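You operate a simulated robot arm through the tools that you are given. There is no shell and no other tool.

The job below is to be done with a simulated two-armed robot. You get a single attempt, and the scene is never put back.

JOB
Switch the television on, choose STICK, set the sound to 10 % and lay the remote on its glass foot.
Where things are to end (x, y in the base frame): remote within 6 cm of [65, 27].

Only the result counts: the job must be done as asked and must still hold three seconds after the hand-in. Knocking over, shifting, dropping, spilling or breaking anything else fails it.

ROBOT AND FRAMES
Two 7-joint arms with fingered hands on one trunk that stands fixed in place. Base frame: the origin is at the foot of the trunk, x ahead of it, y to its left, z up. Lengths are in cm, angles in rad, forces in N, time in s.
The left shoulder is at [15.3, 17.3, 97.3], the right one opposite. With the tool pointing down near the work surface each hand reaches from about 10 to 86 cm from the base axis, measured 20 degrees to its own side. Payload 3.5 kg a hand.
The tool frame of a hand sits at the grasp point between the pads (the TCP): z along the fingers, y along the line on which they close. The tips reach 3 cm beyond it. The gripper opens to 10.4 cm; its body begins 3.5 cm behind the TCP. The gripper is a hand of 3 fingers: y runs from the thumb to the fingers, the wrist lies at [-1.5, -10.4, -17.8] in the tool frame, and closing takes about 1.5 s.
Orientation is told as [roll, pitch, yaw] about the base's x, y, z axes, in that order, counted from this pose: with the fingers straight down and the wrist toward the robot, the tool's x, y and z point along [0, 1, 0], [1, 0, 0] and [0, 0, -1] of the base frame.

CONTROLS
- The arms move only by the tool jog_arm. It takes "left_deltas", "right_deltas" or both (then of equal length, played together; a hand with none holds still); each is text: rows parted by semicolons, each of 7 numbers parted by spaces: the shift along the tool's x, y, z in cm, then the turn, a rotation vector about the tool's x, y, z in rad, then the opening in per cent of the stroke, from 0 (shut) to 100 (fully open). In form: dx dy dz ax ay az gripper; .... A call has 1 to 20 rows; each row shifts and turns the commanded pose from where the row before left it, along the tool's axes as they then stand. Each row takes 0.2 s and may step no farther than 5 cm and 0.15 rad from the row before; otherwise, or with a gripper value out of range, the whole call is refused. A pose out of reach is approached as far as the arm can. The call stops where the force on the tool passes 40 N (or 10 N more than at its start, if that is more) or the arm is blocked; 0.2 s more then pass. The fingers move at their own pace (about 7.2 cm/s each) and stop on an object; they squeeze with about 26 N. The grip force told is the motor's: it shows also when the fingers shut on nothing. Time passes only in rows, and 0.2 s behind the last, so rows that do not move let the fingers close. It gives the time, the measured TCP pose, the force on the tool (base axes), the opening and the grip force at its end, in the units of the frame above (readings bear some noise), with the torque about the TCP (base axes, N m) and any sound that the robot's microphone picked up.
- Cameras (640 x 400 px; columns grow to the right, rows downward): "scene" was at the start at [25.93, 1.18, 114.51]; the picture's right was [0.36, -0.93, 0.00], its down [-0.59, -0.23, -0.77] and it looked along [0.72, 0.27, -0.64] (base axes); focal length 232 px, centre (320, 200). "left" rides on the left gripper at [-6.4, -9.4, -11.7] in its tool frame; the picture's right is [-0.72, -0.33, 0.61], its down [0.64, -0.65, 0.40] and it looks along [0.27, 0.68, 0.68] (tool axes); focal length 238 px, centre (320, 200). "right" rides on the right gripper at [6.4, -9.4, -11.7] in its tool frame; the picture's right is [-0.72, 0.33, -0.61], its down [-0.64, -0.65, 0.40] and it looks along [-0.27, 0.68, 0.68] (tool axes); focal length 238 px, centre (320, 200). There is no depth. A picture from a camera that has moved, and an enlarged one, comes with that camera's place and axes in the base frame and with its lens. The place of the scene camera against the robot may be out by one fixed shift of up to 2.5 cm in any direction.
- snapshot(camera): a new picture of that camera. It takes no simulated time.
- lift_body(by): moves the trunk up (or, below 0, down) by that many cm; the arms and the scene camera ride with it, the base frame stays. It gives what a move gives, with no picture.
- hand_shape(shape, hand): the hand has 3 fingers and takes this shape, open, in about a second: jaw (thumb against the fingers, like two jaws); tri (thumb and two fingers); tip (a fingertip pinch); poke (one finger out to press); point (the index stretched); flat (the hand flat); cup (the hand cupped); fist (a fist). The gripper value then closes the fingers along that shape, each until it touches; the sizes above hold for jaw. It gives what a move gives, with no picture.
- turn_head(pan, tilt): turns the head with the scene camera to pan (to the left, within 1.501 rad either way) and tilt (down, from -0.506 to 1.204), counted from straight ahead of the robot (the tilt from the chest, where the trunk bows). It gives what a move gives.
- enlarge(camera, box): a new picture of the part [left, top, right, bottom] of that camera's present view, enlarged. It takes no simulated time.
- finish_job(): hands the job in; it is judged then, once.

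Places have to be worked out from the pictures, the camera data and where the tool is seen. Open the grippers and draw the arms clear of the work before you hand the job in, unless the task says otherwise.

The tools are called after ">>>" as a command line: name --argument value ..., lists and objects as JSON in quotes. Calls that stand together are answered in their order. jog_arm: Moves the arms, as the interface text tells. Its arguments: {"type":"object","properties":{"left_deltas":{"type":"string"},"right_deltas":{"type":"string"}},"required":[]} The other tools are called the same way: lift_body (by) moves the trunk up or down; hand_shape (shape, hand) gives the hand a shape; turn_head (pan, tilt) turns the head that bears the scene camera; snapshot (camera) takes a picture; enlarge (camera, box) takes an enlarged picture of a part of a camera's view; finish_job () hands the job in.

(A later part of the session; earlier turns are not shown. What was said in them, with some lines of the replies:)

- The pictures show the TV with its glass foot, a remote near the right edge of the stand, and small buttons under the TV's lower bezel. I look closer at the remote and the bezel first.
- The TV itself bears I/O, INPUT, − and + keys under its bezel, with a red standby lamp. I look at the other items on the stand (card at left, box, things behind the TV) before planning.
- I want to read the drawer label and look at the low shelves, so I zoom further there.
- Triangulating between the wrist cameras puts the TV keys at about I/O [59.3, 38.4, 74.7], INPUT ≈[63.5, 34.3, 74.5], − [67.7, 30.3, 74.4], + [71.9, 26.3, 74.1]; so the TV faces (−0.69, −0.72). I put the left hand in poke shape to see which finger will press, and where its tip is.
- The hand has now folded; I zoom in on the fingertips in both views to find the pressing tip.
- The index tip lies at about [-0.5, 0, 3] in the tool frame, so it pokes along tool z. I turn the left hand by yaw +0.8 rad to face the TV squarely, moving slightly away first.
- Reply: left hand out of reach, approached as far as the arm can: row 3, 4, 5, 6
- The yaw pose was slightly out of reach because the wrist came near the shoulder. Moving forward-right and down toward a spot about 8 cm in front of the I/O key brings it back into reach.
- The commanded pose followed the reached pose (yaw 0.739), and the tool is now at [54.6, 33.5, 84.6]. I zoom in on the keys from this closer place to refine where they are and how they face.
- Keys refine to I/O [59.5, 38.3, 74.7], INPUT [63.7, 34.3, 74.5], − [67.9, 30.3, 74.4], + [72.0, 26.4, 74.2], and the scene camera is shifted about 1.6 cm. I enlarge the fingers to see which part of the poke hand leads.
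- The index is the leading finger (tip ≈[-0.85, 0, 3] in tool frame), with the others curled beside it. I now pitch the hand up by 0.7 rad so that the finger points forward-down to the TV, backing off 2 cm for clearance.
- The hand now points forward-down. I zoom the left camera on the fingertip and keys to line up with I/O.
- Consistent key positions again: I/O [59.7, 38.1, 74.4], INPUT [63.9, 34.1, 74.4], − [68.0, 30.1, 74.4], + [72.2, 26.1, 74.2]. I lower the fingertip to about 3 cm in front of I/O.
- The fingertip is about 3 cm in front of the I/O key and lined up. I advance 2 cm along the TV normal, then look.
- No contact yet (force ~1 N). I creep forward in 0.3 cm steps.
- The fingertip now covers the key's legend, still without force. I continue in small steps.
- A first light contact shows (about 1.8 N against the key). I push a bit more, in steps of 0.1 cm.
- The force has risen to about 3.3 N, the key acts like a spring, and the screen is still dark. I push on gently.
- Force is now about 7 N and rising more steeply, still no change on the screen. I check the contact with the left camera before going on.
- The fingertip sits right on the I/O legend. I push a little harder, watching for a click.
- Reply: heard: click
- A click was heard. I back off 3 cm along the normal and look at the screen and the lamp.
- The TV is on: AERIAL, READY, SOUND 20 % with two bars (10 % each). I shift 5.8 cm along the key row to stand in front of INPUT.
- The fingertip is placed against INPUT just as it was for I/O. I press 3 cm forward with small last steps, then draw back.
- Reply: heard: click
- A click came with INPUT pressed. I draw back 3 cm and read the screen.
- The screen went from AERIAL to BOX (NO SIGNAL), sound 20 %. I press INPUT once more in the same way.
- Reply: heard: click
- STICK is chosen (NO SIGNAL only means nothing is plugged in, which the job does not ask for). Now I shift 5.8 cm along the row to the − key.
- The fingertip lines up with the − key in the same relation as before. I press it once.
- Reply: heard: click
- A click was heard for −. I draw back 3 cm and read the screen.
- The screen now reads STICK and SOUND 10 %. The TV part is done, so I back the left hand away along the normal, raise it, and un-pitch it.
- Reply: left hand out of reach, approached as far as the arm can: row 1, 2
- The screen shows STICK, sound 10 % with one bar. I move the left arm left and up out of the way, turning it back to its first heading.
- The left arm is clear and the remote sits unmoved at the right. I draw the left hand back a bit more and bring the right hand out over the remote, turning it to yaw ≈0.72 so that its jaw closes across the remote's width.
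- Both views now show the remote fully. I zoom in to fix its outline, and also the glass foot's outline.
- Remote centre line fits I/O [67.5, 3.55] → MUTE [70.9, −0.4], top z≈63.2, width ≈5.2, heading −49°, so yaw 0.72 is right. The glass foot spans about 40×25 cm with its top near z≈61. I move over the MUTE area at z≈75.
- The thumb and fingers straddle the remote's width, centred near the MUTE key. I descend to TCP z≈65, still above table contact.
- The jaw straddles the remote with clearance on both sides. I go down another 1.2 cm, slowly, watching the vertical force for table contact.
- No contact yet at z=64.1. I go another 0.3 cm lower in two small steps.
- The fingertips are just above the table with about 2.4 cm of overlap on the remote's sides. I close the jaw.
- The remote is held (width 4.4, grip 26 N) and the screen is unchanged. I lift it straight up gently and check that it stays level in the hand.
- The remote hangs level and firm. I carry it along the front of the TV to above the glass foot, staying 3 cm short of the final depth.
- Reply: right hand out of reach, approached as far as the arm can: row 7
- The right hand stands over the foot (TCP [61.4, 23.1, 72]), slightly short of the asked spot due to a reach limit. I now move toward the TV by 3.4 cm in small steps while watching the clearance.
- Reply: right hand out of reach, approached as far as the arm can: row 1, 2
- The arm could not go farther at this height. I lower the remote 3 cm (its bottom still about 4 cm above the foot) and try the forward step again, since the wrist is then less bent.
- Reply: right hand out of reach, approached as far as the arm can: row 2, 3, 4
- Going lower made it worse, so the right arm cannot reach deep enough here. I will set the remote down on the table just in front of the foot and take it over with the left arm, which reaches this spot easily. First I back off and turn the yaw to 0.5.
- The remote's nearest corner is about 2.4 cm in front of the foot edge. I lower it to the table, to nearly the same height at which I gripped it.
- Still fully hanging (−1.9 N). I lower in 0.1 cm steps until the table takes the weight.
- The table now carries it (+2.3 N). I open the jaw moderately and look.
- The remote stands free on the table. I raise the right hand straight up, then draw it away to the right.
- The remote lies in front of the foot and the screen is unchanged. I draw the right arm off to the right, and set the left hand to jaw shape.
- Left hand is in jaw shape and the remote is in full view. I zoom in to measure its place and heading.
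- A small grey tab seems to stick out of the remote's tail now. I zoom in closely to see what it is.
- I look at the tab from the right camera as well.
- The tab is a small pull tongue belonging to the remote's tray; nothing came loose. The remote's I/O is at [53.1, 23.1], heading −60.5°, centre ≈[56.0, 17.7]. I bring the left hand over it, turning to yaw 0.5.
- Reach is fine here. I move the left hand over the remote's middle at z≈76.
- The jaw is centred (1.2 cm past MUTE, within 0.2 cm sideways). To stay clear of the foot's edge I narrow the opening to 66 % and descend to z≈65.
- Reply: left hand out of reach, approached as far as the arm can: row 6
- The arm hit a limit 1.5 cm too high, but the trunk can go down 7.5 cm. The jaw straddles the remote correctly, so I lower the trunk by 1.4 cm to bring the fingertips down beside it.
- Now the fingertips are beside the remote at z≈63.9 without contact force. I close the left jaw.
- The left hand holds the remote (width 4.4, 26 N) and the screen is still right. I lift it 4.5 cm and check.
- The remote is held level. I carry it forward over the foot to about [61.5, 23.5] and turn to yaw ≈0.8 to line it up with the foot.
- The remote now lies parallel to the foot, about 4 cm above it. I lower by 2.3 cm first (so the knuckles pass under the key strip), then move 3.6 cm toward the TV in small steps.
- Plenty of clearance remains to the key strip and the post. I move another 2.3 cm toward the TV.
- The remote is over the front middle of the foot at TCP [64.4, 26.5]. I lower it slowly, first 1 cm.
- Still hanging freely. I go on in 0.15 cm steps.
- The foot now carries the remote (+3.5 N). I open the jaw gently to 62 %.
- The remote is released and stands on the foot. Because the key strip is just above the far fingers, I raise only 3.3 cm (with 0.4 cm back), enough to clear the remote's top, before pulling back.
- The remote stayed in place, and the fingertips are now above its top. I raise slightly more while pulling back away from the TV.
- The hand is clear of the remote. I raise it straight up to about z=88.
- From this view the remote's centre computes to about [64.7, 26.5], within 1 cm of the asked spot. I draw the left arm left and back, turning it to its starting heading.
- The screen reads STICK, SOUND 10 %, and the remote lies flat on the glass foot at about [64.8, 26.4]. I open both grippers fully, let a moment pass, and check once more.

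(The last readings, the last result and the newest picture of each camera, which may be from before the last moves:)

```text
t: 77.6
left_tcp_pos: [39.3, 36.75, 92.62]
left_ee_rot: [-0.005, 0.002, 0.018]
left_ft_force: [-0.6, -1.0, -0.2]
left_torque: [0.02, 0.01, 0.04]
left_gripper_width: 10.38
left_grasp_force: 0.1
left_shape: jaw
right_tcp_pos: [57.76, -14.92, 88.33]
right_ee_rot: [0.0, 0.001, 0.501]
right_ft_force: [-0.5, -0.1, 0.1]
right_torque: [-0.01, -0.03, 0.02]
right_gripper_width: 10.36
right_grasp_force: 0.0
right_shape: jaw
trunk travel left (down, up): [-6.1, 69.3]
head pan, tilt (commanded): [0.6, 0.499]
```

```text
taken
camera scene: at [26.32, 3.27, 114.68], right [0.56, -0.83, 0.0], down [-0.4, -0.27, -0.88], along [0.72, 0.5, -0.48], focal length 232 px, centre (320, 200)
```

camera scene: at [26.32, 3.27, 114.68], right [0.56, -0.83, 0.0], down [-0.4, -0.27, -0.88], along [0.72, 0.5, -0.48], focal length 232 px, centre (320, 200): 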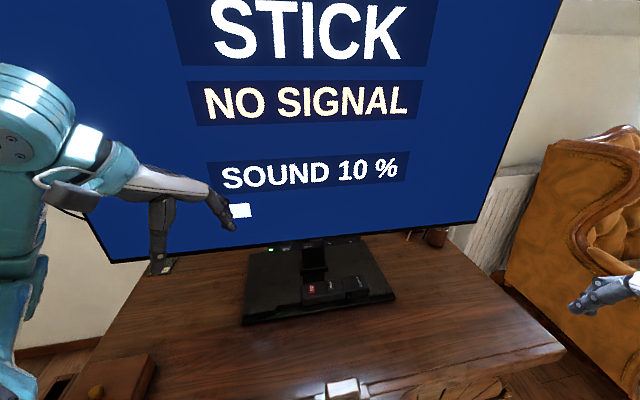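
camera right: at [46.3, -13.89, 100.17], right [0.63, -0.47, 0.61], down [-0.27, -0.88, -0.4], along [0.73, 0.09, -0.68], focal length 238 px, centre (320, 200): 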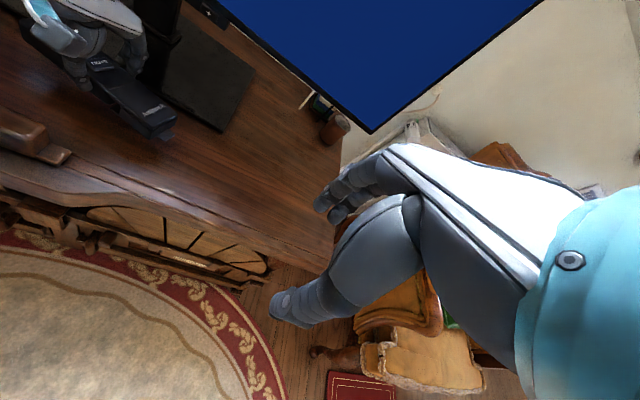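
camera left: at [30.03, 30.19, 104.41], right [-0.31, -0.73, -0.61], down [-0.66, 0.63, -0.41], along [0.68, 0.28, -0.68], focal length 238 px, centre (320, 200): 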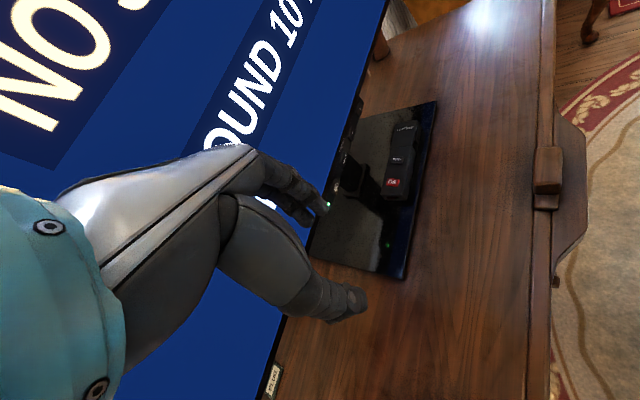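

The TV is on with STICK and SOUND 10 %, the remote rests on the glass foot within about 1 cm of [65, 27], both grippers are open and clear. I hand the job in.

>>> finish_job

```text
The job is handed in.
```

The television is on, set to STICK with the sound at 10 %. The remote lies flat on the glass foot. From the wrist-camera pictures its centre is at about [64.8, 26.4], under 1 cm from [65, 27].

- **Screen message:** STICK shows "NO SIGNAL". I took this to mean nothing is plugged into that input, and the job didn't ask for that.
- **How it was done:** I used the keys on the TV itself (I/O, INPUT twice, − once), not the remote. The right arm couldn't reach far enough over the foot. It set the remote on the table in front of the foot, and the left arm carried it from there.
- **Trunk:** it is 1.4 cm lower than at the start. I lowered it so the left hand could grip the remote, and I didn't raise it again.

In the final pictures nothing else looked knocked over or moved. Both grippers are fully open and both arms are clear of the work. The job has been handed in, with no verdict shown yet.
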